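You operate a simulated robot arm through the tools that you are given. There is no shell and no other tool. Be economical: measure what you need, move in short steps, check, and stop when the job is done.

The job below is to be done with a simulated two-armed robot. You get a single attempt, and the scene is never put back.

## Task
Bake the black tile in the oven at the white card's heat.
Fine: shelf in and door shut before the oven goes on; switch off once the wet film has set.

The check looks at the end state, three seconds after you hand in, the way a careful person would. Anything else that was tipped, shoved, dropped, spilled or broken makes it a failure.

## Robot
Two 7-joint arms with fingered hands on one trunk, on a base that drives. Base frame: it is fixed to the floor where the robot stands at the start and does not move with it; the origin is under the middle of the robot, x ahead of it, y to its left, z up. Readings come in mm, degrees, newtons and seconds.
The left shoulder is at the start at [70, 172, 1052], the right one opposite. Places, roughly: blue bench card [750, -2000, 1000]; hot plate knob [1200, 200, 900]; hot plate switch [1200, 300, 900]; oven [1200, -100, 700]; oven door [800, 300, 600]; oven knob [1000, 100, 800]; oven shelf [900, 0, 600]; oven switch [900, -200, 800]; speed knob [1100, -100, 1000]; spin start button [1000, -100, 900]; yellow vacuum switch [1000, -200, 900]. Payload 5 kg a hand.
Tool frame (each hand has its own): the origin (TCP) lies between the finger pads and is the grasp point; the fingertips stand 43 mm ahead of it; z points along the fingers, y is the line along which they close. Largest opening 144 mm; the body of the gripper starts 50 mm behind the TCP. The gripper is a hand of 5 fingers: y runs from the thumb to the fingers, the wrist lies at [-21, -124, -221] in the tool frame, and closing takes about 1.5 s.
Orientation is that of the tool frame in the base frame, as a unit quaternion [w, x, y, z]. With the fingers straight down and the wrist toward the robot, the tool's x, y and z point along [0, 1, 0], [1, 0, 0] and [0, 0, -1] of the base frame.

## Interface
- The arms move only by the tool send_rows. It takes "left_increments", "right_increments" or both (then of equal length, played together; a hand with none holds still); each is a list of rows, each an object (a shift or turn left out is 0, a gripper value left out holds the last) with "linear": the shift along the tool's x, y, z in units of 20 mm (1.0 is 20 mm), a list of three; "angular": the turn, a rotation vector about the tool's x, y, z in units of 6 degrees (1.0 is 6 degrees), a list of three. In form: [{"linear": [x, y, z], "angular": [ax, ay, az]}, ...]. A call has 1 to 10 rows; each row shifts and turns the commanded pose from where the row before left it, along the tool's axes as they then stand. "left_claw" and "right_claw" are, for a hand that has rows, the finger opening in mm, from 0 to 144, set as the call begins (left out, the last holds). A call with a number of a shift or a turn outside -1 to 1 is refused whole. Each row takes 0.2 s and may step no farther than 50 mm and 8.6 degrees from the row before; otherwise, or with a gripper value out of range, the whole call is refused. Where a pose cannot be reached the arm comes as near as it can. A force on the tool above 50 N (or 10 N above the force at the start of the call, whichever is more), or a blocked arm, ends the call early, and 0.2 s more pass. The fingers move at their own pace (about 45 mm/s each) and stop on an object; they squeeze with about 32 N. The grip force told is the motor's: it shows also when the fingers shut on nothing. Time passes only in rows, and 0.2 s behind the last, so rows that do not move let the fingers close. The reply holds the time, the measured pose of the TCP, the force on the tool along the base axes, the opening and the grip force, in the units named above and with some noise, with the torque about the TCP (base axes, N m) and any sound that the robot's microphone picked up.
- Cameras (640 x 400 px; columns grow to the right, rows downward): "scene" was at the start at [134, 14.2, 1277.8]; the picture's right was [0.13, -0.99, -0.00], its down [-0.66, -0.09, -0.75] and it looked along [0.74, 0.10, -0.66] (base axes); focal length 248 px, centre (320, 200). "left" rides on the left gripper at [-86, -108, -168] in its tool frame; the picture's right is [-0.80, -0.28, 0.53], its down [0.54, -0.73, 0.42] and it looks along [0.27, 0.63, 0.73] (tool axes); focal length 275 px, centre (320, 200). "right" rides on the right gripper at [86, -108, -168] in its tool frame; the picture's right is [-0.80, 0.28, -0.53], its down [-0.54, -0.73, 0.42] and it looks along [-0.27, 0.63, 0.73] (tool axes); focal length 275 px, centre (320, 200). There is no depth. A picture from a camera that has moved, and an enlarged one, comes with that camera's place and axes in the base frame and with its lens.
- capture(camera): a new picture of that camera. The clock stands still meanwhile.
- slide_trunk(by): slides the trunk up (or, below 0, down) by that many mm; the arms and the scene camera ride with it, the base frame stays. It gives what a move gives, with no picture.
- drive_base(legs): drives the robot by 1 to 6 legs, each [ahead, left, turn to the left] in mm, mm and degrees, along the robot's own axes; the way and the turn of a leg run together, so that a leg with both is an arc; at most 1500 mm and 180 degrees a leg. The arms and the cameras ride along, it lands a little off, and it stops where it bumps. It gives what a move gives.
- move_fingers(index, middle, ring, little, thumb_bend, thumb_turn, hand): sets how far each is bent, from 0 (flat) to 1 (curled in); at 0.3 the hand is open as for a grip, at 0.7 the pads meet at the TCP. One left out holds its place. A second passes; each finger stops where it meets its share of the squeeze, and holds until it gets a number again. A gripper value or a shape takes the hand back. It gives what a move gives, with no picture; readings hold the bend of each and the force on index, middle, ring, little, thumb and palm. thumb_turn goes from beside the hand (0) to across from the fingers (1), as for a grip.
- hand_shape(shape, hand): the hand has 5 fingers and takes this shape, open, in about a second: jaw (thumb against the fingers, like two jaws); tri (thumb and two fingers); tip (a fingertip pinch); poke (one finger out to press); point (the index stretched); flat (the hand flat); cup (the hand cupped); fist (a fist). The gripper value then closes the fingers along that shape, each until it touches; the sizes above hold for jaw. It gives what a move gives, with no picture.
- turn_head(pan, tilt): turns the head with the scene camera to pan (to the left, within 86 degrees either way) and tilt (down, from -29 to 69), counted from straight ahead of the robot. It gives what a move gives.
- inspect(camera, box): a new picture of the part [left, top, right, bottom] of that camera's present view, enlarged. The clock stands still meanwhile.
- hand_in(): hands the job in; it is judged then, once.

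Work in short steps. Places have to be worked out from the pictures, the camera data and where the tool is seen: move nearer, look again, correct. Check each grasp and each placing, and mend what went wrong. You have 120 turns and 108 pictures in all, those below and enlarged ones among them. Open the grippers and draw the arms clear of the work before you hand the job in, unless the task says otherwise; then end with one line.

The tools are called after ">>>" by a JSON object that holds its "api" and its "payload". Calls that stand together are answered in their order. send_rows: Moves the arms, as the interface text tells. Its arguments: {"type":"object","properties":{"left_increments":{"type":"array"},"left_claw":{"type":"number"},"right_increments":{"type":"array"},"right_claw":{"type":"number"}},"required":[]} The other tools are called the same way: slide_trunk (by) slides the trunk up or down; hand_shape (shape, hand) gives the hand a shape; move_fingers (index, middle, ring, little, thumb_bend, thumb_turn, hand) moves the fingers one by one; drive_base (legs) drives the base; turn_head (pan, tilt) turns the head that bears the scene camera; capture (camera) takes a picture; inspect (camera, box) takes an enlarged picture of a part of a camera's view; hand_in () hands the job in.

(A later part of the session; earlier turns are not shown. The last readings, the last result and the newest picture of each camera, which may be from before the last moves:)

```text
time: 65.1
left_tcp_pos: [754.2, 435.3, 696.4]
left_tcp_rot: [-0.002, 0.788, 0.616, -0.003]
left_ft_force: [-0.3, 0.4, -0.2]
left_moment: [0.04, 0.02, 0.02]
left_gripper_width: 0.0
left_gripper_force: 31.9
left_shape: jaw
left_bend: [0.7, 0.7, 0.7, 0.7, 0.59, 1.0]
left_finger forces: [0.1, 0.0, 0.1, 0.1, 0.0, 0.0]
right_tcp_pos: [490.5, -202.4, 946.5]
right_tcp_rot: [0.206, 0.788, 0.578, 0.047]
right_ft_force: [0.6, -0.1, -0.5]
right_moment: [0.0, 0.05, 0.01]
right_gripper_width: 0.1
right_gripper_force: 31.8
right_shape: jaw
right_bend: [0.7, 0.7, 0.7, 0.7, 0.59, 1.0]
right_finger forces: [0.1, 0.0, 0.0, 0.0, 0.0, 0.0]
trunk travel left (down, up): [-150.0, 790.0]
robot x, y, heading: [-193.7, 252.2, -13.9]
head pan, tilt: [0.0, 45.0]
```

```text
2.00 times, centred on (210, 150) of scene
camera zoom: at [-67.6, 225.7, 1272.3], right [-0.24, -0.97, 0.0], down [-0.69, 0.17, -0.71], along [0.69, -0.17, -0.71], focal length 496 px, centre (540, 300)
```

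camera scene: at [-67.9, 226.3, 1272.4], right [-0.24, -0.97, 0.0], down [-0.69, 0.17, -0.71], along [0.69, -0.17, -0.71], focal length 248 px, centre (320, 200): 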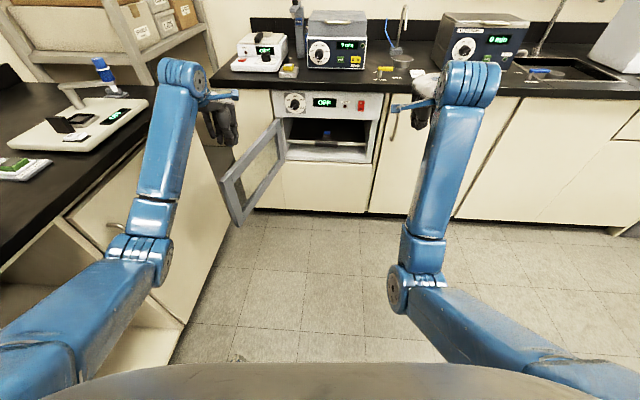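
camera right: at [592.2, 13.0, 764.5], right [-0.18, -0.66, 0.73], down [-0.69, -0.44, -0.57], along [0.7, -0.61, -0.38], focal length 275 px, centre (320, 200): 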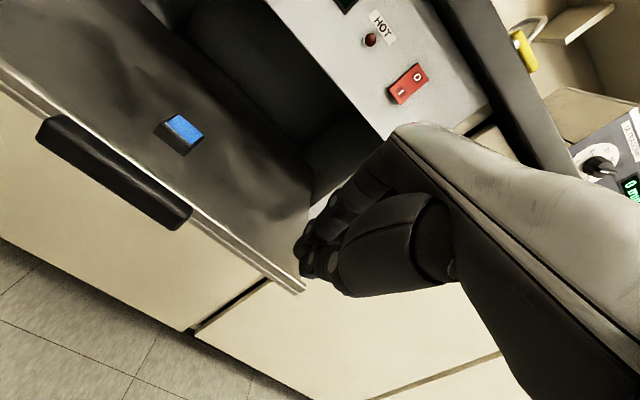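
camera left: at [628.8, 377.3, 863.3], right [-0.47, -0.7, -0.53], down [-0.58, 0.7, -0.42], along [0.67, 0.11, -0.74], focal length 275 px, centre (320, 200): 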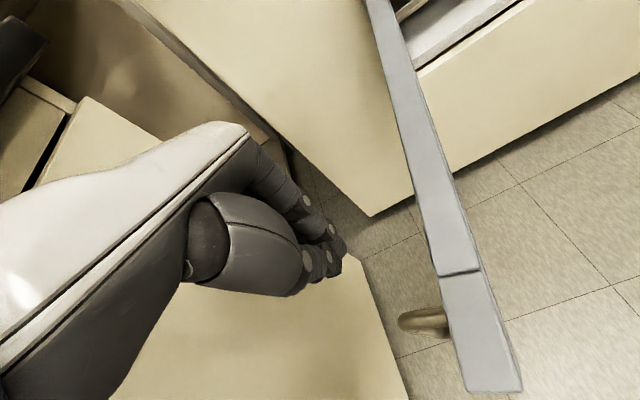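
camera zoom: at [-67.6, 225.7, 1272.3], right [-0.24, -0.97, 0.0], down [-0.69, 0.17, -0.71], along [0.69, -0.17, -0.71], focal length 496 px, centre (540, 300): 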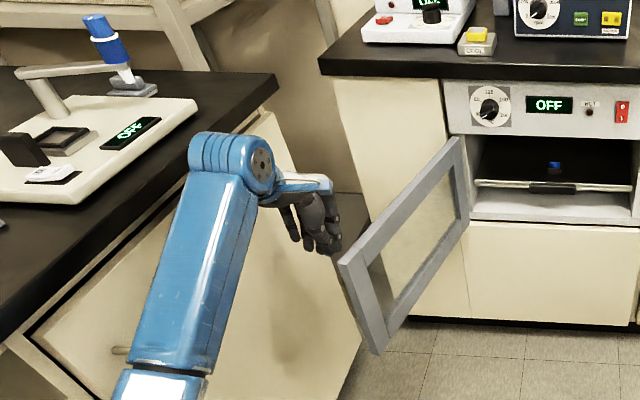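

The hand is outside the door. I push right with the arm, 120 mm, drifting slightly back along the door's arc.

>>> {"api": "send_rows", "payload": {"left_increments": [{"linear": [-1, 0, 0]}, {"linear": [-1, 0, 0]}, {"linear": [-1, -0.1, 0]}, {"linear": [-1, -0.2, 0]}, {"linear": [-1, -0.2, 0]}, {"linear": [-1, -0.2, 0]}]}}

>>> {"api": "capture", "payload": {"camera": "left"}}

>>> {"api": "inspect", "payload": {"camera": "scene", "box": [50, 50, 370, 250]}}

```text
time: 66.5
left_tcp_pos: [710.9, 323.3, 696.8]
left_tcp_rot: [-0.003, 0.787, 0.617, -0.002]
left_ft_force: [0.4, 0.2, 0.0]
left_moment: [-0.01, -0.02, -0.03]
left_gripper_width: 0.0
left_gripper_force: 32.0
left_shape: jaw
left_bend: [0.7, 0.7, 0.7, 0.7, 0.59, 1.0]
left_finger forces: [0.1, 0.0, 0.0, 0.0, 0.0, 0.1]
right_tcp_pos: [490.7, -203.3, 946.8]
right_tcp_rot: [0.205, 0.788, 0.579, 0.047]
right_ft_force: [0.2, -0.9, -1.0]
right_moment: [-0.02, 0.0, 0.03]
right_gripper_width: 0.2
right_gripper_force: 31.8
right_shape: jaw
right_bend: [0.7, 0.7, 0.7, 0.7, 0.59, 1.0]
right_finger forces: [0.0, 0.0, 0.1, 0.1, 0.0, 0.0]
trunk travel left (down, up): [-150.0, 790.0]
robot x, y, heading: [-194.2, 257.1, -14.1]
head pan, tilt: [0.0, 45.0]
```

```text
56 pictures are left
camera left: at [585.7, 263.6, 864.1], right [-0.47, -0.7, -0.53], down [-0.58, 0.7, -0.42], along [0.67, 0.11, -0.74], focal length 275 px, centre (320, 200)
```

left: 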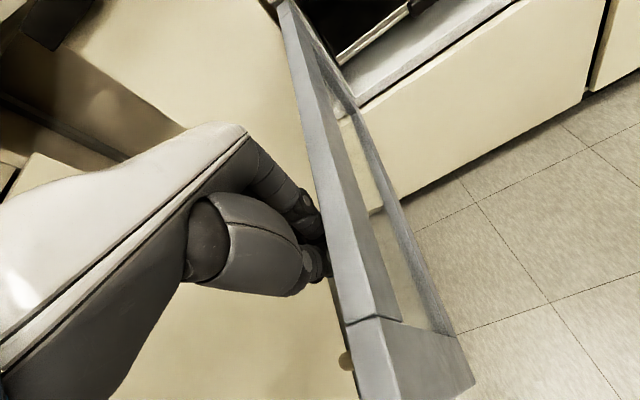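

```text
2.00 times, centred on (210, 150) of scene
camera zoom: at [-68.1, 225.1, 1272.4], right [-0.24, -0.97, 0.0], down [-0.69, 0.17, -0.71], along [0.69, -0.17, -0.71], focal length 496 px, centre (540, 300)
```

zoom: 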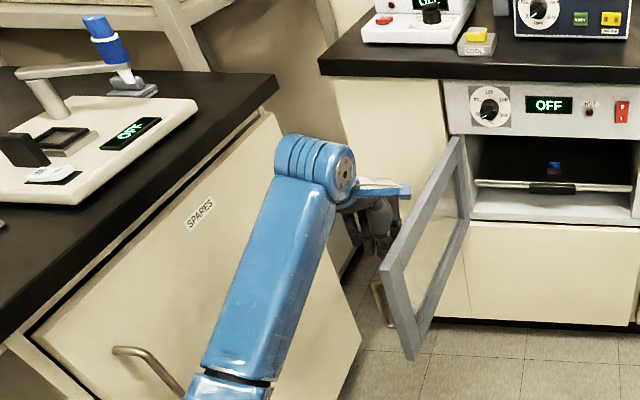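

The door follows freely. I carry it on by driving the base right about 245 mm.

>>> {"api": "drive_base", "payload": {"legs": [[0, -70, 0], [20, -175, 0]]}}

>>> {"api": "capture", "payload": {"camera": "left"}}

>>> {"api": "capture", "payload": {"camera": "scene"}}

```text
time: 68.6
left_tcp_pos: [670.3, 78.6, 696.8]
left_tcp_rot: [-0.003, 0.788, 0.616, -0.003]
left_ft_force: [0.9, -1.0, 0.1]
left_moment: [0.07, -0.01, 0.0]
left_gripper_width: 0.0
left_gripper_force: 31.8
left_shape: jaw
left_bend: [0.7, 0.7, 0.7, 0.7, 0.59, 1.0]
left_finger forces: [0.0, 0.0, 0.0, 0.0, 0.1, 0.0]
right_tcp_pos: [450.2, -445.0, 945.8]
right_tcp_rot: [0.205, 0.789, 0.577, 0.048]
right_ft_force: [0.2, -0.7, -0.9]
right_moment: [0.05, 0.0, 0.01]
right_gripper_width: 0.0
right_gripper_force: 32.0
right_shape: jaw
right_bend: [0.7, 0.7, 0.7, 0.7, 0.59, 1.0]
right_finger forces: [0.0, 0.0, 0.0, 0.1, 0.1, 0.0]
trunk travel left (down, up): [-150.0, 790.0]
robot x, y, heading: [-235.3, 12.3, -13.9]
head pan, tilt: [0.0, 45.0]
```

```text
54 pictures are left
camera left: at [546.0, 19.7, 864.2], right [-0.47, -0.7, -0.53], down [-0.58, 0.7, -0.42], along [0.67, 0.11, -0.74], focal length 275 px, centre (320, 200)
```

left: 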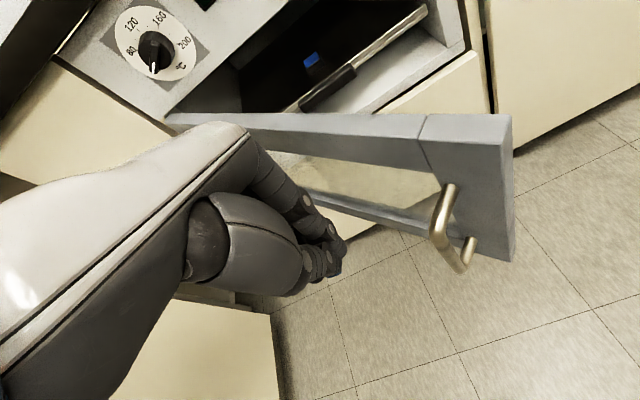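

```text
53 pictures are left
camera scene: at [-108.0, -18.5, 1272.3], right [-0.24, -0.97, 0.0], down [-0.69, 0.17, -0.71], along [0.69, -0.17, -0.71], focal length 248 px, centre (320, 200)
```

scene: 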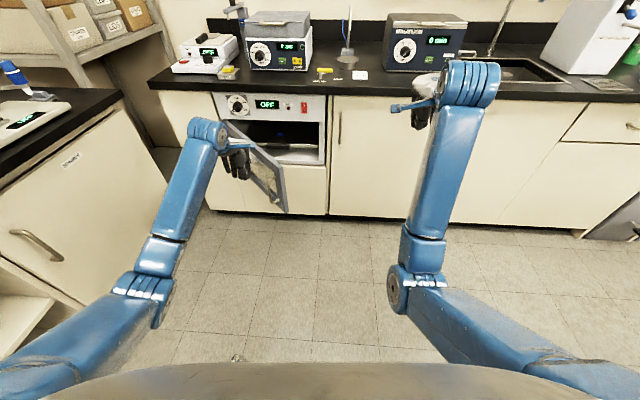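

The door is about half shut (≈49°) and has a bar handle near its free edge. To stay below the control panel I back off, lower to handle height, and tilt the fingers, then push on the handle side.

>>> {"api": "send_rows", "payload": {"left_increments": [{"linear": [0, -1, 0]}, {"linear": [0, -1, 0]}, {"linear": [0, -1, 0]}, {"linear": [-1, 0, 1]}, {"linear": [-1, 0, 1]}, {"linear": [-1, 0, 1]}, {"linear": [0, 0, 0.8]}]}}

>>> {"api": "send_rows", "payload": {"left_increments": [{"angular": [-1, 0, 0]}, {"angular": [-1, 0, 0]}, {"angular": [-1, 0, 0]}, {"angular": [-1, 0, 0]}]}}

>>> {"api": "capture", "payload": {"camera": "left"}}

>>> {"api": "inspect", "payload": {"camera": "scene", "box": [140, 80, 360, 240]}}

```text
time: 70.2
left_tcp_pos: [598.9, 34.0, 620.8]
left_tcp_rot: [-0.003, 0.788, 0.616, -0.003]
left_ft_force: [0.4, 0.1, -0.3]
left_moment: [0.01, 0.01, 0.01]
left_gripper_width: 0.0
left_gripper_force: 32.1
left_shape: jaw
left_bend: [0.7, 0.7, 0.7, 0.7, 0.59, 1.0]
left_finger forces: [0.0, 0.0, 0.0, 0.0, 0.0, 0.0]
right_tcp_pos: [450.2, -444.4, 947.2]
right_tcp_rot: [0.205, 0.788, 0.578, 0.046]
right_ft_force: [0.3, 0.2, -0.2]
right_moment: [0.01, -0.01, 0.0]
right_gripper_width: 0.1
right_gripper_force: 32.1
right_shape: jaw
right_bend: [0.7, 0.7, 0.7, 0.7, 0.59, 1.0]
right_finger forces: [0.1, 0.0, 0.1, 0.1, 0.0, 0.0]
trunk travel left (down, up): [-150.0, 790.0]
robot x, y, heading: [-234.6, 10.5, -14.0]
head pan, tilt: [0.0, 45.0]
```

```text
time: 71.2
left_tcp_pos: [596.7, 33.9, 622.0]
left_tcp_rot: [0.162, 0.771, 0.603, 0.126]
left_ft_force: [0.5, 0.5, -0.3]
left_moment: [0.01, 0.02, -0.02]
left_gripper_width: 0.0
left_gripper_force: 31.9
left_shape: jaw
left_bend: [0.7, 0.7, 0.7, 0.7, 0.59, 1.0]
left_finger forces: [0.1, 0.0, 0.0, 0.0, 0.1, 0.0]
right_tcp_pos: [450.2, -445.7, 946.9]
right_tcp_rot: [0.205, 0.789, 0.578, 0.046]
right_ft_force: [0.1, 0.6, 0.6]
right_moment: [0.01, 0.04, 0.02]
right_gripper_width: 0.0
right_gripper_force: 32.0
right_shape: jaw
right_bend: [0.7, 0.7, 0.7, 0.7, 0.59, 1.0]
right_finger forces: [0.0, 0.0, 0.0, 0.0, 0.0, 0.1]
trunk travel left (down, up): [-150.0, 790.0]
robot x, y, heading: [-235.8, 12.5, -14.3]
head pan, tilt: [0.0, 45.0]
```

```text
52 pictures are left
camera left: at [415.0, -9.4, 730.4], right [-0.24, -0.76, -0.6], down [-0.35, 0.64, -0.68], along [0.91, 0.05, -0.42], focal length 275 px, centre (320, 200)
```

left: 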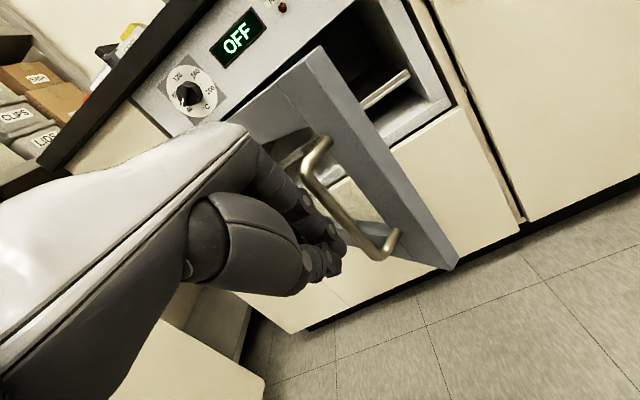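

```text
2.50 times, centred on (250, 160) of scene
camera zoom: at [-108.0, -17.3, 1272.4], right [-0.24, -0.97, 0.0], down [-0.69, 0.17, -0.71], along [0.69, -0.17, -0.71], focal length 620 px, centre (495, 300)
```

zoom: 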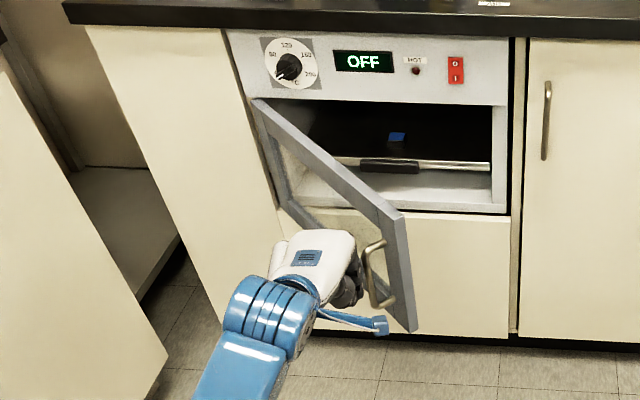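

The hand is against the handle's outer-left side. I drive ahead-right to swing the door further.

>>> {"api": "drive_base", "payload": {"legs": [[75, -75, 0]]}}

>>> {"api": "capture", "payload": {"camera": "left"}}

>>> {"api": "inspect", "payload": {"camera": "scene", "box": [140, 80, 360, 240]}}

```text
time: 72.4
left_tcp_pos: [652.8, -55.4, 621.2]
left_tcp_rot: [0.161, 0.771, 0.603, 0.126]
left_ft_force: [0.6, -0.6, 0.1]
left_moment: [0.03, 0.03, 0.0]
left_gripper_width: 0.0
left_gripper_force: 31.8
left_shape: jaw
left_bend: [0.7, 0.7, 0.7, 0.7, 0.59, 1.0]
left_finger forces: [0.0, 0.0, 0.0, 0.1, 0.0, 0.0]
right_tcp_pos: [504.9, -535.0, 946.5]
right_tcp_rot: [0.204, 0.789, 0.578, 0.047]
right_ft_force: [0.6, -0.5, -1.1]
right_moment: [0.02, -0.02, 0.03]
right_gripper_width: 0.1
right_gripper_force: 32.2
right_shape: jaw
right_bend: [0.7, 0.7, 0.7, 0.7, 0.59, 1.0]
right_finger forces: [0.0, 0.0, 0.1, 0.0, 0.0, 0.0]
trunk travel left (down, up): [-150.0, 790.0]
robot x, y, heading: [-185.3, -80.3, -13.9]
head pan, tilt: [0.0, 45.0]
```

```text
50 pictures are left
camera left: at [469.9, -99.9, 729.7], right [-0.24, -0.76, -0.6], down [-0.35, 0.65, -0.68], along [0.91, 0.05, -0.42], focal length 275 px, centre (320, 200)
```

left: 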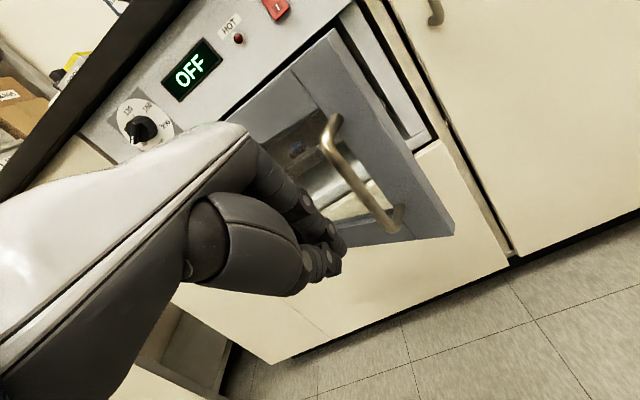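

```text
2.50 times, centred on (250, 160) of scene
camera zoom: at [-52.9, -108.6, 1272.2], right [-0.24, -0.97, 0.0], down [-0.69, 0.17, -0.71], along [0.69, -0.17, -0.71], focal length 620 px, centre (495, 300)
```

zoom: 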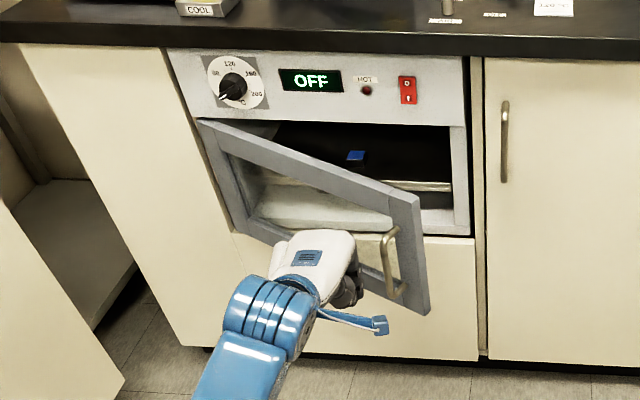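

The door is now around 30°. Continuing ahead-right.

>>> {"api": "drive_base", "payload": {"legs": [[85, -85, 0]]}}

>>> {"api": "capture", "payload": {"camera": "left"}}

>>> {"api": "inspect", "payload": {"camera": "scene", "box": [140, 80, 360, 240]}}

```text
time: 73.7
left_tcp_pos: [713.6, -158.4, 620.0]
left_tcp_rot: [0.161, 0.772, 0.602, 0.125]
left_ft_force: [0.9, -1.3, 0.5]
left_moment: [0.03, 0.0, 0.02]
left_gripper_width: 0.0
left_gripper_force: 31.7
left_shape: jaw
left_bend: [0.7, 0.7, 0.7, 0.7, 0.59, 1.0]
left_finger forces: [0.0, 0.0, 0.0, 0.0, 0.0, 0.1]
right_tcp_pos: [565.6, -639.5, 945.5]
right_tcp_rot: [0.205, 0.789, 0.577, 0.046]
right_ft_force: [0.9, -0.4, -0.2]
right_moment: [0.05, 0.01, 0.04]
right_gripper_width: 0.0
right_gripper_force: 32.4
right_shape: jaw
right_bend: [0.7, 0.7, 0.7, 0.7, 0.59, 1.0]
right_finger forces: [0.1, 0.1, 0.1, 0.0, 0.1, 0.0]
trunk travel left (down, up): [-150.0, 790.0]
robot x, y, heading: [-116.7, -183.9, -13.9]
head pan, tilt: [0.0, 45.0]
```

```text
48 pictures are left
camera left: at [531.7, -203.2, 729.7], right [-0.24, -0.76, -0.6], down [-0.35, 0.65, -0.68], along [0.91, 0.05, -0.42], focal length 275 px, centre (320, 200)
```

left: 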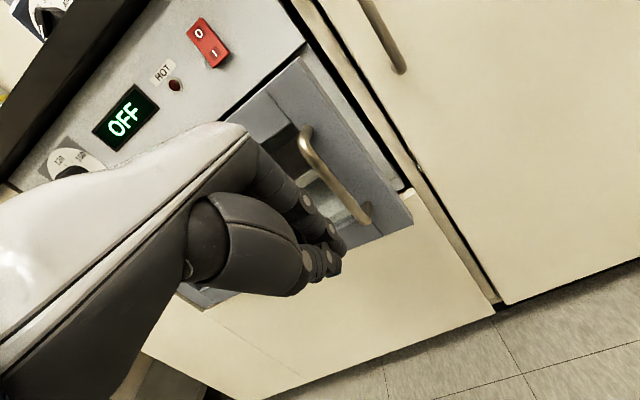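

```text
2.50 times, centred on (250, 160) of scene
camera zoom: at [9.0, -211.4, 1272.2], right [-0.24, -0.97, 0.0], down [-0.69, 0.17, -0.71], along [0.69, -0.17, -0.71], focal length 620 px, centre (495, 300)
```

zoom: 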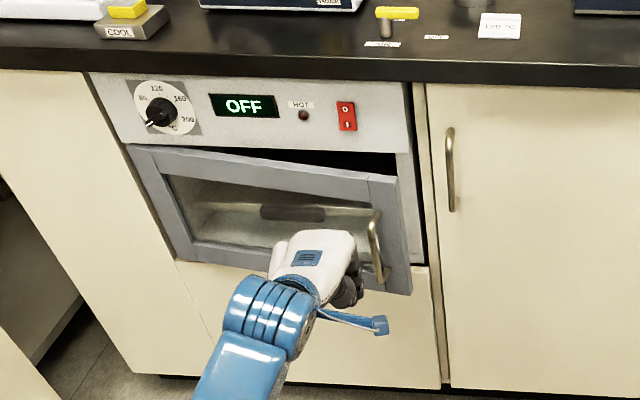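

Almost shut. Ahead 60 and right 35.

>>> {"api": "drive_base", "payload": {"legs": [[60, -35, 0]]}}

>>> {"api": "capture", "payload": {"camera": "left"}}

>>> {"api": "inspect", "payload": {"camera": "scene", "box": [140, 80, 360, 240]}}

```text
time: 74.7
left_tcp_pos: [763.3, -206.6, 619.3]
left_tcp_rot: [0.16, 0.772, 0.602, 0.126]
left_ft_force: [0.7, -0.5, -1.1]
left_moment: [0.03, 0.01, -0.01]
left_gripper_width: 0.0
left_gripper_force: 32.2
left_shape: jaw
left_bend: [0.7, 0.7, 0.7, 0.7, 0.59, 1.0]
left_finger forces: [0.0, 0.0, 0.0, 0.1, 0.0, 0.1]
right_tcp_pos: [617.4, -687.5, 945.1]
right_tcp_rot: [0.204, 0.789, 0.578, 0.047]
right_ft_force: [0.2, -0.4, -0.4]
right_moment: [0.04, 0.05, 0.03]
right_gripper_width: 0.0
right_gripper_force: 32.0
right_shape: jaw
right_bend: [0.7, 0.7, 0.7, 0.7, 0.59, 1.0]
right_finger forces: [0.1, 0.0, 0.1, 0.1, 0.1, 0.0]
trunk travel left (down, up): [-150.0, 790.0]
robot x, y, heading: [-68.3, -232.2, -13.8]
head pan, tilt: [0.0, 45.0]
```

```text
46 pictures are left
camera left: at [581.0, -251.6, 729.4], right [-0.24, -0.76, -0.6], down [-0.35, 0.65, -0.68], along [0.91, 0.05, -0.42], focal length 275 px, centre (320, 200)
```

left: 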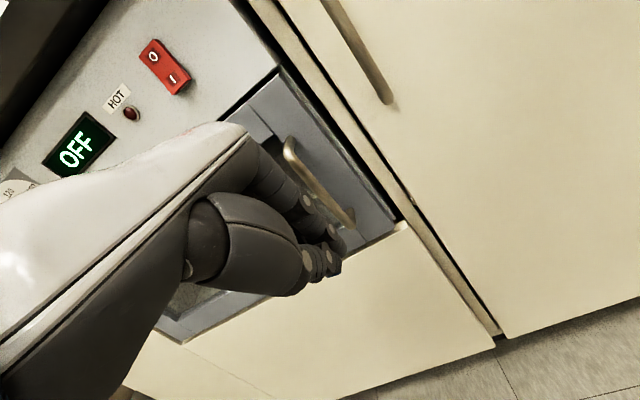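

```text
2.50 times, centred on (250, 160) of scene
camera zoom: at [58.5, -259.5, 1272.1], right [-0.24, -0.97, 0.0], down [-0.69, 0.17, -0.71], along [0.69, -0.17, -0.71], focal length 620 px, centre (495, 300)
```

zoom: 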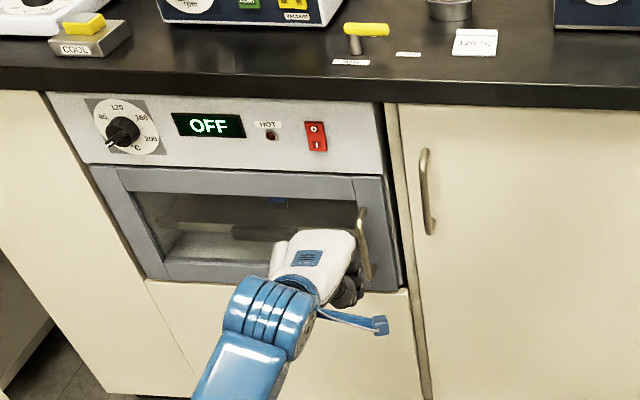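

The door looks almost closed. I press forward with the arm until resistance shows.

>>> {"api": "send_rows", "payload": {"left_increments": [{"linear": [0, 0.5, 0.22]}, {"linear": [0, 0.5, 0.22]}, {"linear": [0, 0.5, 0.22]}, {"linear": [0, 0.5, 0.22]}, {"linear": [0, 0.5, 0.22]}, {"linear": [0, 0.5, 0.22]}, {"linear": [0, 0.5, 0.22]}, {"linear": [0, 0.5, 0.22]}]}}

>>> {"api": "capture", "payload": {"camera": "left"}}

```text
time: 76.4
left_tcp_pos: [837.3, -225.7, 620.6]
left_tcp_rot: [0.159, 0.771, 0.604, 0.123]
left_ft_force: [-36.8, 9.1, 15.1]
left_moment: [0.01, 0.68, -0.36]
left_gripper_width: 0.0
left_gripper_force: 32.3
left_shape: jaw
left_bend: [0.7, 0.7, 0.7, 0.7, 0.59, 1.0]
left_finger forces: [0.0, 0.0, 0.0, 0.0, 0.1, 0.0]
right_tcp_pos: [611.5, -684.1, 949.1]
right_tcp_rot: [0.206, 0.788, 0.578, 0.048]
right_ft_force: [-0.1, -0.4, 0.2]
right_moment: [-0.04, -0.04, -0.02]
right_gripper_width: 0.1
right_gripper_force: 32.3
right_shape: jaw
right_bend: [0.7, 0.7, 0.7, 0.7, 0.59, 1.0]
right_finger forces: [0.1, 0.0, 0.0, 0.1, 0.0, 0.0]
trunk travel left (down, up): [-150.0, 790.0]
robot x, y, heading: [-69.6, -229.2, -14.0]
head pan, tilt: [0.0, 45.0]
stopped in row 8 (left hand): the force on the tool passed its limit at 58 N (the readings are from after the stop); the commanded pose is now the measured one
```

```text
44 pictures are left
camera left: at [655.4, -269.5, 730.8], right [-0.24, -0.76, -0.6], down [-0.35, 0.64, -0.68], along [0.9, 0.05, -0.42], focal length 275 px, centre (320, 200)
```

left: 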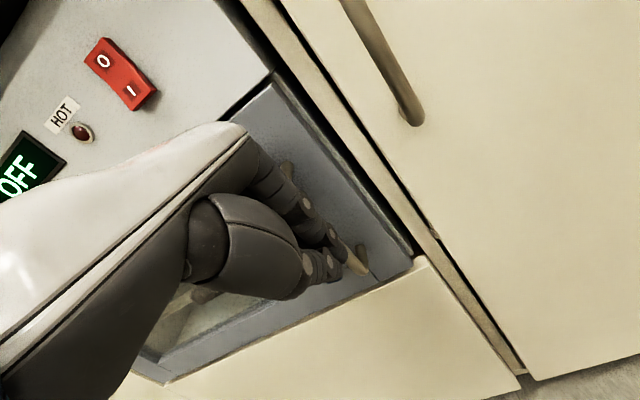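

58 N: the door is firmly shut. I withdraw the hand and study the knob and switch.

>>> {"api": "send_rows", "payload": {"left_increments": [{"linear": [0, -0.91, -0.41]}, {"linear": [0, -0.91, -0.41]}, {"linear": [0, -0.91, -0.41]}, {"linear": [0, -0.91, -0.41]}, {"linear": [0, -0.91, -0.41]}, {"linear": [0, -0.91, -0.41]}]}}

>>> {"api": "turn_head", "payload": {"pan": 20, "tilt": 35}}

>>> {"api": "inspect", "payload": {"camera": "scene", "box": [200, 100, 440, 250]}}

```text
time: 77.8
left_tcp_pos: [724.7, -197.6, 620.1]
left_tcp_rot: [0.16, 0.772, 0.602, 0.123]
left_ft_force: [0.8, 0.2, -0.6]
left_moment: [0.05, -0.02, 0.02]
left_gripper_width: 0.0
left_gripper_force: 31.9
left_shape: jaw
left_bend: [0.7, 0.7, 0.7, 0.7, 0.59, 1.0]
left_finger forces: [0.0, 0.0, 0.0, 0.1, 0.1, 0.0]
right_tcp_pos: [613.8, -685.8, 946.9]
right_tcp_rot: [0.206, 0.788, 0.579, 0.047]
right_ft_force: [-0.2, 0.0, -0.3]
right_moment: [0.02, -0.03, 0.0]
right_gripper_width: 0.0
right_gripper_force: 32.1
right_shape: jaw
right_bend: [0.7, 0.7, 0.7, 0.7, 0.59, 1.0]
right_finger forces: [0.0, 0.0, 0.1, 0.0, 0.0, 0.0]
trunk travel left (down, up): [-150.0, 790.0]
robot x, y, heading: [-73.4, -230.2, -14.0]
head pan, tilt: [0.0, 45.0]
```

```text
time: 78.7
left_tcp_pos: [725.8, -197.8, 618.2]
left_tcp_rot: [0.159, 0.772, 0.603, 0.123]
left_ft_force: [-0.2, -0.2, 0.0]
left_moment: [0.0, 0.04, 0.0]
left_gripper_width: 0.0
left_gripper_force: 31.7
left_shape: jaw
left_bend: [0.7, 0.7, 0.7, 0.7, 0.59, 1.0]
left_finger forces: [0.0, 0.0, 0.0, 0.0, 0.0, 0.0]
right_tcp_pos: [614.1, -685.3, 947.4]
right_tcp_rot: [0.205, 0.788, 0.578, 0.047]
right_ft_force: [0.3, 0.5, 0.2]
right_moment: [0.0, -0.02, 0.0]
right_gripper_width: 0.0
right_gripper_force: 32.4
right_shape: jaw
right_bend: [0.7, 0.7, 0.7, 0.7, 0.59, 1.0]
right_finger forces: [0.1, 0.0, 0.0, 0.1, 0.1, 0.0]
trunk travel left (down, up): [-150.0, 790.0]
robot x, y, heading: [-71.3, -229.1, -14.1]
head pan, tilt: [20.0, 35.0]
```

```text
2.67 times, centred on (320, 175) of scene
camera zoom: at [64.9, -229.2, 1287.1], right [0.1, -0.99, 0.0], down [-0.57, -0.06, -0.82], along [0.81, 0.09, -0.57], focal length 661 px, centre (320, 267)
```

zoom: 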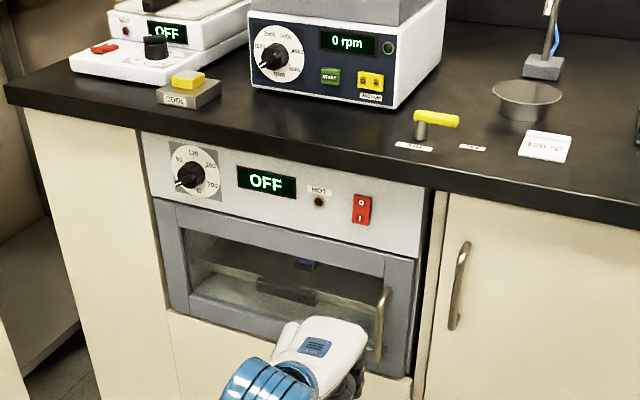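

>>> {"api": "inspect", "payload": {"camera": "scene", "box": [250, 150, 300, 182]}}

```text
12.50 times, centred on (275, 166) of scene
camera zoom: at [64.9, -229.2, 1287.1], right [0.1, -0.99, 0.0], down [-0.57, -0.06, -0.82], along [0.81, 0.09, -0.57], focal length 3100 px, centre (882, 625)
```

zoom: 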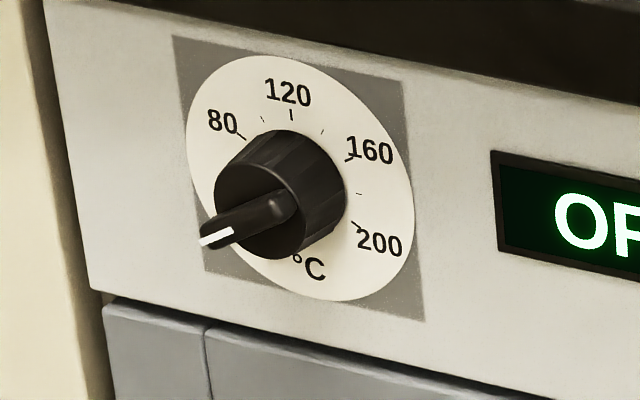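

The knob has a lever-like pointer at about 40 °C that sticks out past the body; I can push it clockwise up to 120 with a fingertip. I raise the left hand, drive left so it faces the knob, and take the "point" shape to see where the finger is.

>>> {"api": "send_rows", "payload": {"left_increments": [{"linear": [0, 0.41, -0.91]}, {"linear": [0, 0.41, -0.91]}, {"linear": [0, 0.41, -0.91]}, {"linear": [0, 0.41, -0.91]}, {"linear": [0, 0.41, -0.91]}, {"linear": [0, 0.41, -0.91]}, {"linear": [0, 0.41, -0.91]}, {"linear": [0, 0.41, -0.91]}]}}

>>> {"api": "drive_base", "payload": {"legs": [[-40, 325, 0]]}}

>>> {"api": "hand_shape", "payload": {"hand": "left", "shape": "point"}}

>>> {"api": "turn_head", "payload": {"pan": 15, "tilt": 40}}

>>> {"api": "capture", "payload": {"camera": "left"}}

>>> {"api": "capture", "payload": {"camera": "scene"}}

```text
time: 80.5
left_tcp_pos: [727.2, -197.6, 779.7]
left_tcp_rot: [0.159, 0.772, 0.603, 0.122]
left_ft_force: [-0.4, 0.3, 0.5]
left_moment: [-0.01, 0.03, 0.01]
left_gripper_width: 0.0
left_gripper_force: 32.0
left_shape: jaw
left_bend: [0.7, 0.7, 0.7, 0.7, 0.59, 1.0]
left_finger forces: [0.0, 0.0, 0.0, 0.0, 0.1, 0.0]
right_tcp_pos: [615.5, -685.7, 946.4]
right_tcp_rot: [0.205, 0.788, 0.578, 0.047]
right_ft_force: [-1.2, 0.6, 0.2]
right_moment: [0.01, -0.05, -0.02]
right_gripper_width: 0.0
right_gripper_force: 32.1
right_shape: jaw
right_bend: [0.7, 0.7, 0.7, 0.7, 0.59, 1.0]
right_finger forces: [0.1, 0.0, 0.0, 0.0, 0.1, 0.0]
trunk travel left (down, up): [-150.0, 790.0]
robot x, y, heading: [-69.6, -227.2, -14.2]
head pan, tilt: [20.0, 35.0]
```

```text
time: 82.6
left_tcp_pos: [765.6, 125.7, 780.3]
left_tcp_rot: [0.159, 0.771, 0.604, 0.123]
left_ft_force: [1.5, 1.1, 0.1]
left_moment: [-0.06, 0.02, 0.0]
left_gripper_width: 0.2
left_gripper_force: 31.9
left_shape: jaw
left_bend: [0.7, 0.7, 0.7, 0.7, 0.59, 1.0]
left_finger forces: [0.0, 0.0, 0.0, 0.0, 0.0, 0.0]
right_tcp_pos: [654.3, -360.9, 947.4]
right_tcp_rot: [0.206, 0.788, 0.578, 0.047]
right_ft_force: [0.0, 0.6, 0.0]
right_moment: [-0.04, 0.01, -0.02]
right_gripper_width: 0.0
right_gripper_force: 32.8
right_shape: jaw
right_bend: [0.7, 0.7, 0.7, 0.7, 0.59, 1.0]
right_finger forces: [0.0, 0.1, 0.0, 0.0, 0.0, 0.0]
trunk travel left (down, up): [-150.0, 790.0]
robot x, y, heading: [-29.7, 89.9, -14.0]
head pan, tilt: [20.0, 35.0]
```

```text
time: 83.5
left_tcp_pos: [766.6, 126.0, 779.3]
left_tcp_rot: [0.16, 0.771, 0.604, 0.122]
left_ft_force: [0.4, -0.3, -0.5]
left_moment: [-0.01, 0.0, 0.01]
left_gripper_width: 0.0
left_gripper_force: 0.0
left_shape: point
left_bend: [0.19, 1.0, 1.0, 1.0, 0.99, 0.88]
left_finger forces: [0.1, 0.0, 0.0, 0.0, 0.0, 0.1]
right_tcp_pos: [655.5, -362.0, 947.0]
right_tcp_rot: [0.206, 0.788, 0.578, 0.047]
right_ft_force: [-0.3, -0.8, -0.7]
right_moment: [0.02, -0.03, -0.01]
right_gripper_width: 0.0
right_gripper_force: 31.8
right_shape: jaw
right_bend: [0.7, 0.7, 0.7, 0.7, 0.59, 1.0]
right_finger forces: [0.0, 0.0, 0.0, 0.0, 0.0, 0.0]
trunk travel left (down, up): [-150.0, 790.0]
robot x, y, heading: [-35.6, 93.0, -14.2]
head pan, tilt: [20.0, 35.0]
```

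```text
time: 84.2
left_tcp_pos: [765.1, 125.2, 780.3]
left_tcp_rot: [0.159, 0.771, 0.604, 0.122]
left_ft_force: [-0.5, 0.1, -0.5]
left_moment: [-0.02, 0.0, 0.02]
left_gripper_width: 0.0
left_gripper_force: 0.1
left_shape: point
left_bend: [0.19, 1.0, 1.0, 1.0, 0.99, 0.88]
left_finger forces: [0.0, 0.1, 0.1, 0.0, 0.0, 0.0]
right_tcp_pos: [654.7, -362.1, 947.4]
right_tcp_rot: [0.205, 0.789, 0.578, 0.047]
right_ft_force: [0.6, 0.8, 0.3]
right_moment: [-0.01, 0.02, 0.02]
right_gripper_width: 0.0
right_gripper_force: 32.0
right_shape: jaw
right_bend: [0.7, 0.7, 0.7, 0.7, 0.59, 1.0]
right_finger forces: [0.0, 0.0, 0.0, 0.0, 0.0, 0.1]
trunk travel left (down, up): [-150.0, 790.0]
robot x, y, heading: [-34.7, 94.4, -13.7]
head pan, tilt: [15.0, 40.0]
```

```text
41 pictures are left
camera left: at [584.1, 81.3, 890.5], right [-0.24, -0.76, -0.6], down [-0.35, 0.65, -0.68], along [0.9, 0.05, -0.43], focal length 275 px, centre (320, 200)
```

left: 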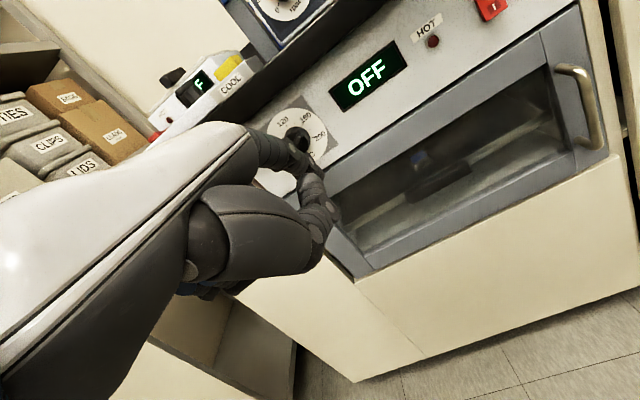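

```text
40 pictures are left
camera scene: at [101.5, 86.2, 1279.6], right [0.02, -1.0, 0.0], down [-0.64, -0.01, -0.77], along [0.77, 0.01, -0.64], focal length 248 px, centre (320, 200)
```

scene: 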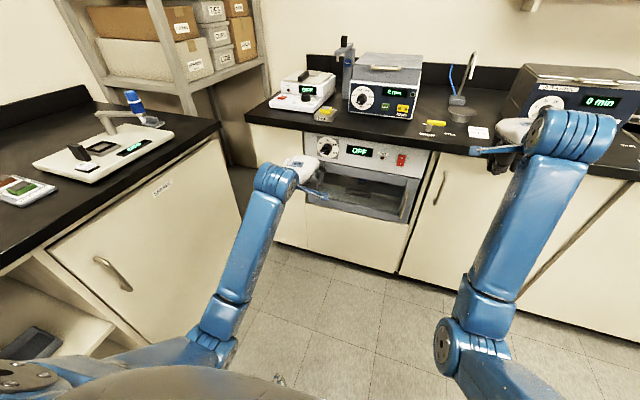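

>>> {"api": "inspect", "payload": {"camera": "scene", "box": [260, 120, 360, 210]}}

>>> {"api": "inspect", "payload": {"camera": "left", "box": [180, 80, 380, 260]}}

```text
4.44 times, centred on (310, 165) of scene
camera zoom: at [101.5, 86.2, 1279.6], right [0.02, -1.0, 0.0], down [-0.64, -0.01, -0.77], along [0.77, 0.01, -0.64], focal length 1102 px, centre (364, 356)
```

zoom: 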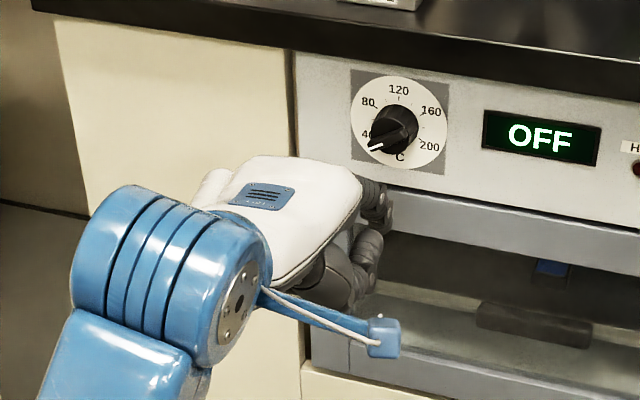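

```text
2.22 times, centred on (280, 170) of left
camera zoom: at [584.1, 81.3, 890.5], right [-0.24, -0.76, -0.6], down [-0.35, 0.65, -0.68], along [0.9, 0.05, -0.43], focal length 612 px, centre (409, 267)
```

zoom: 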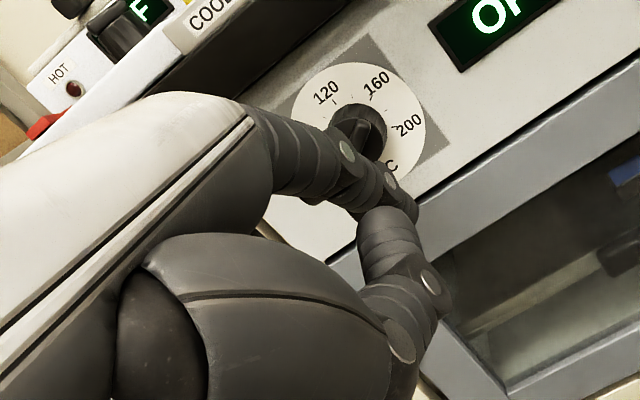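

I straighten the index fully to have a forward-pointing poker.

>>> {"api": "move_fingers", "payload": {"hand": "left", "index": 0, "middle": 1, "ring": 1, "little": 1, "thumb_bend": 1}}

>>> {"api": "inspect", "payload": {"camera": "scene", "box": [260, 120, 360, 210]}}

>>> {"api": "inspect", "payload": {"camera": "left", "box": [180, 80, 380, 260]}}

```text
time: 85.2
left_tcp_pos: [766.1, 125.4, 779.7]
left_tcp_rot: [0.159, 0.772, 0.604, 0.122]
left_ft_force: [-0.4, 0.3, 0.2]
left_moment: [-0.01, -0.03, 0.0]
left_gripper_width: 72.1
left_gripper_force: 0.1
left_shape: fingers
left_bend: [0.0, 1.0, 1.0, 1.0, 1.0, 0.88]
left_finger forces: [0.0, 0.0, 0.0, 0.1, 0.0, 0.1]
right_tcp_pos: [653.3, -362.6, 946.6]
right_tcp_rot: [0.205, 0.788, 0.578, 0.047]
right_ft_force: [-0.6, 0.9, -0.2]
right_moment: [0.02, 0.03, 0.0]
right_gripper_width: 0.1
right_gripper_force: 31.7
right_shape: jaw
right_bend: [0.7, 0.7, 0.7, 0.7, 0.59, 1.0]
right_finger forces: [0.0, 0.1, 0.1, 0.1, 0.0, 0.0]
trunk travel left (down, up): [-150.0, 790.0]
robot x, y, heading: [-30.8, 96.4, -13.7]
head pan, tilt: [15.0, 40.0]
```

```text
4.44 times, centred on (310, 165) of scene
camera zoom: at [101.5, 86.1, 1279.6], right [0.02, -1.0, 0.0], down [-0.64, -0.01, -0.77], along [0.77, 0.01, -0.64], focal length 1102 px, centre (364, 356)
```

zoom: 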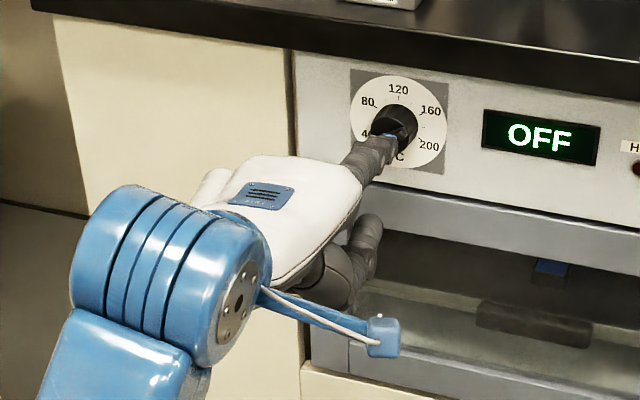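

```text
2.22 times, centred on (280, 170) of left
camera zoom: at [584.1, 81.3, 890.5], right [-0.24, -0.76, -0.6], down [-0.35, 0.65, -0.68], along [0.9, 0.05, -0.43], focal length 612 px, centre (409, 267)
```

zoom: 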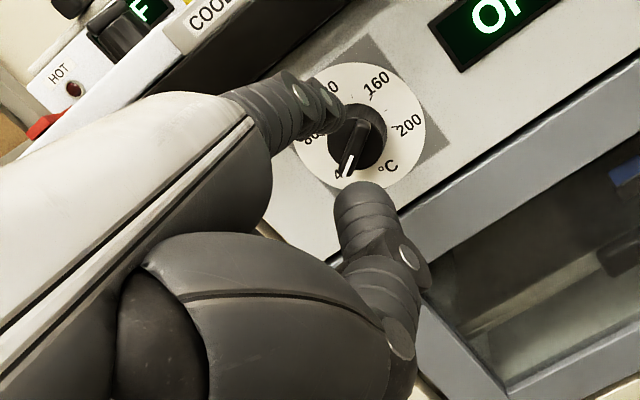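

The straight index points forward, tip near F≈860, L≈150, z≈840. I lower it 72 mm and shift 28 mm left so it's below-left of the pointer, then check.

>>> {"api": "send_rows", "payload": {"left_increments": [{"linear": [0.35, -0.37, 0.82]}, {"linear": [0.35, -0.37, 0.82]}, {"linear": [0.35, -0.37, 0.82]}, {"linear": [0.35, -0.37, 0.82]}]}}

>>> {"api": "inspect", "payload": {"camera": "scene", "box": [280, 120, 360, 190]}}

>>> {"api": "inspect", "payload": {"camera": "left", "box": [180, 20, 380, 200]}}

```text
time: 86.2
left_tcp_pos: [770.4, 153.4, 709.1]
left_tcp_rot: [0.16, 0.772, 0.603, 0.123]
left_ft_force: [0.4, -0.1, 0.7]
left_moment: [0.0, -0.02, -0.01]
left_gripper_width: 72.1
left_gripper_force: 0.1
left_shape: fingers
left_bend: [0.0, 1.0, 1.0, 1.0, 1.0, 0.88]
left_finger forces: [0.0, 0.0, 0.0, 0.0, 0.0, 0.0]
right_tcp_pos: [654.8, -361.6, 946.5]
right_tcp_rot: [0.206, 0.788, 0.578, 0.048]
right_ft_force: [0.6, 0.0, -0.1]
right_moment: [0.01, -0.01, 0.0]
right_gripper_width: 0.2
right_gripper_force: 31.8
right_shape: jaw
right_bend: [0.7, 0.7, 0.7, 0.7, 0.59, 1.0]
right_finger forces: [0.0, 0.0, 0.1, 0.0, 0.1, 0.0]
trunk travel left (down, up): [-150.0, 790.0]
robot x, y, heading: [-36.1, 92.2, -13.9]
head pan, tilt: [15.0, 40.0]
```

```text
5.71 times, centred on (320, 155) of scene
camera zoom: at [101.6, 86.3, 1279.6], right [0.02, -1.0, 0.0], down [-0.64, -0.01, -0.77], along [0.77, 0.01, -0.64], focal length 1417 px, centre (320, 457)
```

zoom: 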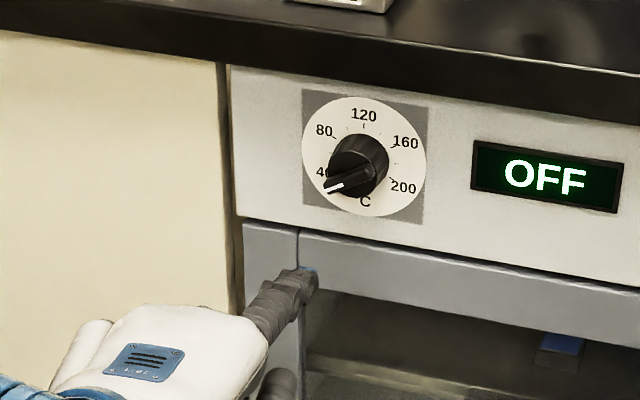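

```text
2.22 times, centred on (280, 110) of left
camera zoom: at [589.7, 109.4, 818.5], right [-0.24, -0.76, -0.6], down [-0.35, 0.65, -0.68], along [0.9, 0.05, -0.43], focal length 612 px, centre (409, 400)
```

zoom: 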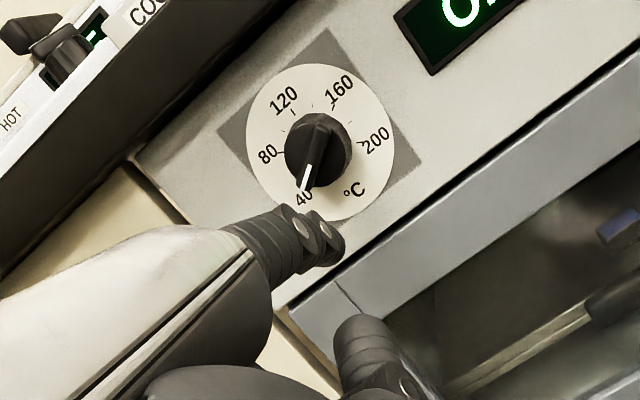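

The tip is below-left of the pointer. I advance 30 mm toward the panel in small steps.

>>> {"api": "send_rows", "payload": {"left_increments": [{"linear": [0, 0.46, 0.2]}, {"linear": [0, 0.46, 0.2]}, {"linear": [0, 0.46, 0.2]}]}}

>>> {"api": "inspect", "payload": {"camera": "scene", "box": [280, 120, 360, 190]}}

>>> {"api": "inspect", "payload": {"camera": "left", "box": [180, 20, 380, 200]}}

```text
time: 87.0
left_tcp_pos: [800.5, 146.2, 707.5]
left_tcp_rot: [0.16, 0.772, 0.603, 0.123]
left_ft_force: [-0.1, 0.4, -0.6]
left_moment: [0.01, 0.01, -0.04]
left_gripper_width: 71.9
left_gripper_force: 0.1
left_shape: fingers
left_bend: [0.0, 1.0, 1.0, 1.0, 1.0, 0.88]
left_finger forces: [0.0, 0.0, 0.0, 0.0, 0.0, 0.1]
right_tcp_pos: [654.8, -362.7, 946.1]
right_tcp_rot: [0.205, 0.789, 0.578, 0.046]
right_ft_force: [0.4, 0.0, 1.0]
right_moment: [-0.04, -0.04, -0.01]
right_gripper_width: 0.1
right_gripper_force: 32.3
right_shape: jaw
right_bend: [0.7, 0.7, 0.7, 0.7, 0.59, 1.0]
right_finger forces: [0.0, 0.0, 0.0, 0.0, 0.1, 0.1]
trunk travel left (down, up): [-150.0, 790.0]
robot x, y, heading: [-32.1, 94.3, -13.9]
head pan, tilt: [15.0, 40.0]
```

```text
5.71 times, centred on (320, 155) of scene
camera zoom: at [101.7, 86.1, 1279.6], right [0.02, -1.0, 0.0], down [-0.64, -0.01, -0.77], along [0.77, 0.01, -0.64], focal length 1417 px, centre (320, 457)
```

zoom: 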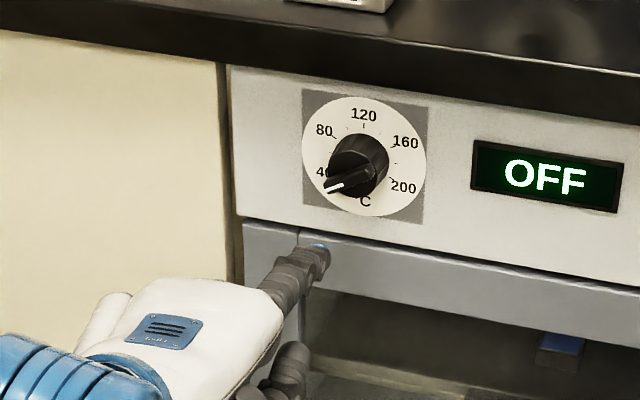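

```text
2.22 times, centred on (280, 110) of left
camera zoom: at [619.2, 101.9, 817.8], right [-0.24, -0.76, -0.6], down [-0.35, 0.65, -0.68], along [0.9, 0.05, -0.43], focal length 612 px, centre (409, 400)
```

zoom: 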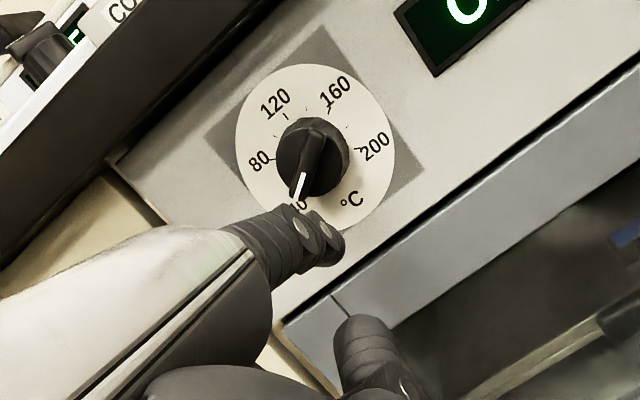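

Estimating from the motion, the tip is at F≈881; about 50 mm more brings it beside the pointer near the panel.

>>> {"api": "send_rows", "payload": {"left_increments": [{"linear": [0, 0.46, 0.2]}, {"linear": [0, 0.46, 0.2]}, {"linear": [0, 0.46, 0.2]}, {"linear": [0, 0.46, 0.2]}, {"linear": [0, 0.46, 0.2]}]}}

>>> {"api": "inspect", "payload": {"camera": "scene", "box": [280, 120, 360, 190]}}

>>> {"api": "inspect", "payload": {"camera": "left", "box": [180, 20, 380, 200]}}

```text
time: 88.2
left_tcp_pos: [849.6, 133.0, 707.3]
left_tcp_rot: [0.16, 0.771, 0.604, 0.123]
left_ft_force: [0.4, 0.4, -0.2]
left_moment: [0.03, 0.01, -0.05]
left_gripper_width: 72.0
left_gripper_force: 0.1
left_shape: fingers
left_bend: [0.0, 1.0, 1.0, 1.0, 1.0, 0.88]
left_finger forces: [0.0, 0.0, 0.2, 0.1, 0.1, 0.0]
right_tcp_pos: [654.3, -363.2, 944.9]
right_tcp_rot: [0.205, 0.788, 0.578, 0.046]
right_ft_force: [0.8, 0.8, 0.2]
right_moment: [0.0, 0.03, 0.01]
right_gripper_width: 0.0
right_gripper_force: 31.9
right_shape: jaw
right_bend: [0.7, 0.7, 0.7, 0.7, 0.59, 1.0]
right_finger forces: [0.0, 0.0, 0.0, 0.0, 0.0, 0.0]
trunk travel left (down, up): [-150.0, 790.0]
robot x, y, heading: [-30.7, 96.5, -13.8]
head pan, tilt: [15.0, 40.0]
```

```text
5.71 times, centred on (320, 155) of scene
camera zoom: at [101.7, 86.0, 1279.6], right [0.02, -1.0, 0.0], down [-0.64, -0.01, -0.77], along [0.77, 0.01, -0.64], focal length 1417 px, centre (320, 457)
```

zoom: 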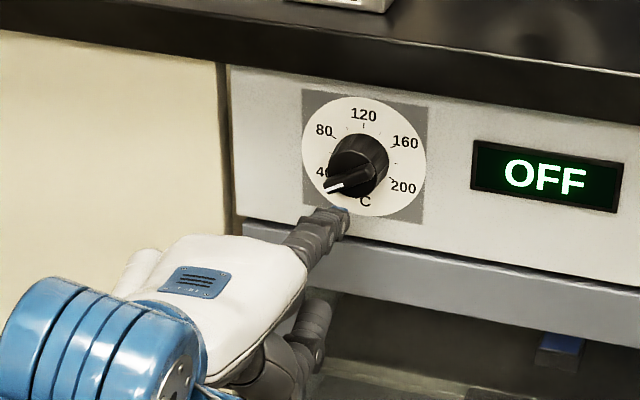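

```text
2.22 times, centred on (280, 110) of left
camera zoom: at [667.8, 89.0, 818.2], right [-0.24, -0.76, -0.6], down [-0.35, 0.65, -0.68], along [0.9, 0.05, -0.43], focal length 612 px, centre (409, 400)
```

zoom: 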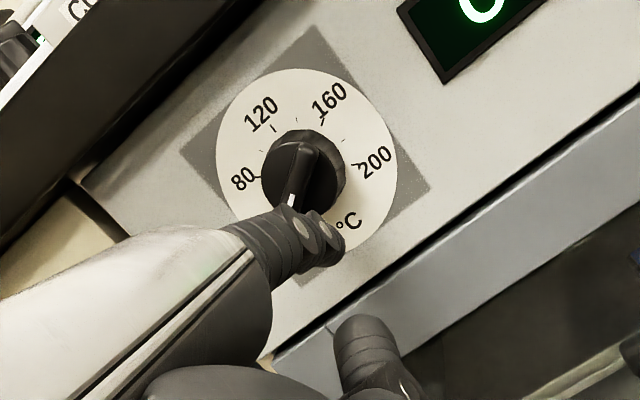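

The tip is now just beneath the pointer. I go 6 mm deeper and then push up-left along the knob's arc.

>>> {"api": "send_rows", "payload": {"left_increments": [{"linear": [0, 0.27, 0.12]}, {"linear": [0, 0.2, -0.46]}, {"linear": [0.33, 0.13, -0.3]}, {"linear": [0.33, 0.13, -0.3]}]}}

>>> {"api": "inspect", "payload": {"camera": "scene", "box": [280, 120, 360, 190]}}

```text
time: 89.2
left_tcp_pos: [858.7, 145.2, 730.0]
left_tcp_rot: [0.158, 0.771, 0.604, 0.123]
left_ft_force: [-0.1, 0.9, -1.1]
left_moment: [0.03, 0.07, 0.06]
left_gripper_width: 71.1
left_gripper_force: 0.1
left_shape: fingers
left_bend: [0.0, 1.0, 1.0, 1.0, 1.0, 0.88]
left_finger forces: [1.4, 0.1, 0.1, 0.0, 0.0, 0.0]
right_tcp_pos: [653.4, -361.6, 947.3]
right_tcp_rot: [0.205, 0.789, 0.578, 0.047]
right_ft_force: [1.0, 0.3, 0.5]
right_moment: [-0.05, 0.01, -0.01]
right_gripper_width: 0.3
right_gripper_force: 31.9
right_shape: jaw
right_bend: [0.7, 0.7, 0.7, 0.7, 0.59, 1.0]
right_finger forces: [0.0, 0.0, 0.1, 0.0, 0.1, 0.0]
trunk travel left (down, up): [-150.0, 790.0]
robot x, y, heading: [-34.6, 94.4, -14.0]
head pan, tilt: [15.0, 40.0]
```

```text
5.71 times, centred on (320, 155) of scene
camera zoom: at [101.4, 86.4, 1279.6], right [0.02, -1.0, 0.0], down [-0.64, -0.01, -0.77], along [0.77, 0.01, -0.64], focal length 1417 px, centre (320, 457)
```

zoom: 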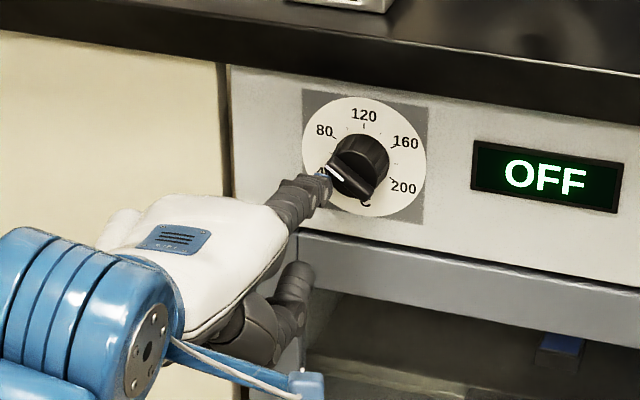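

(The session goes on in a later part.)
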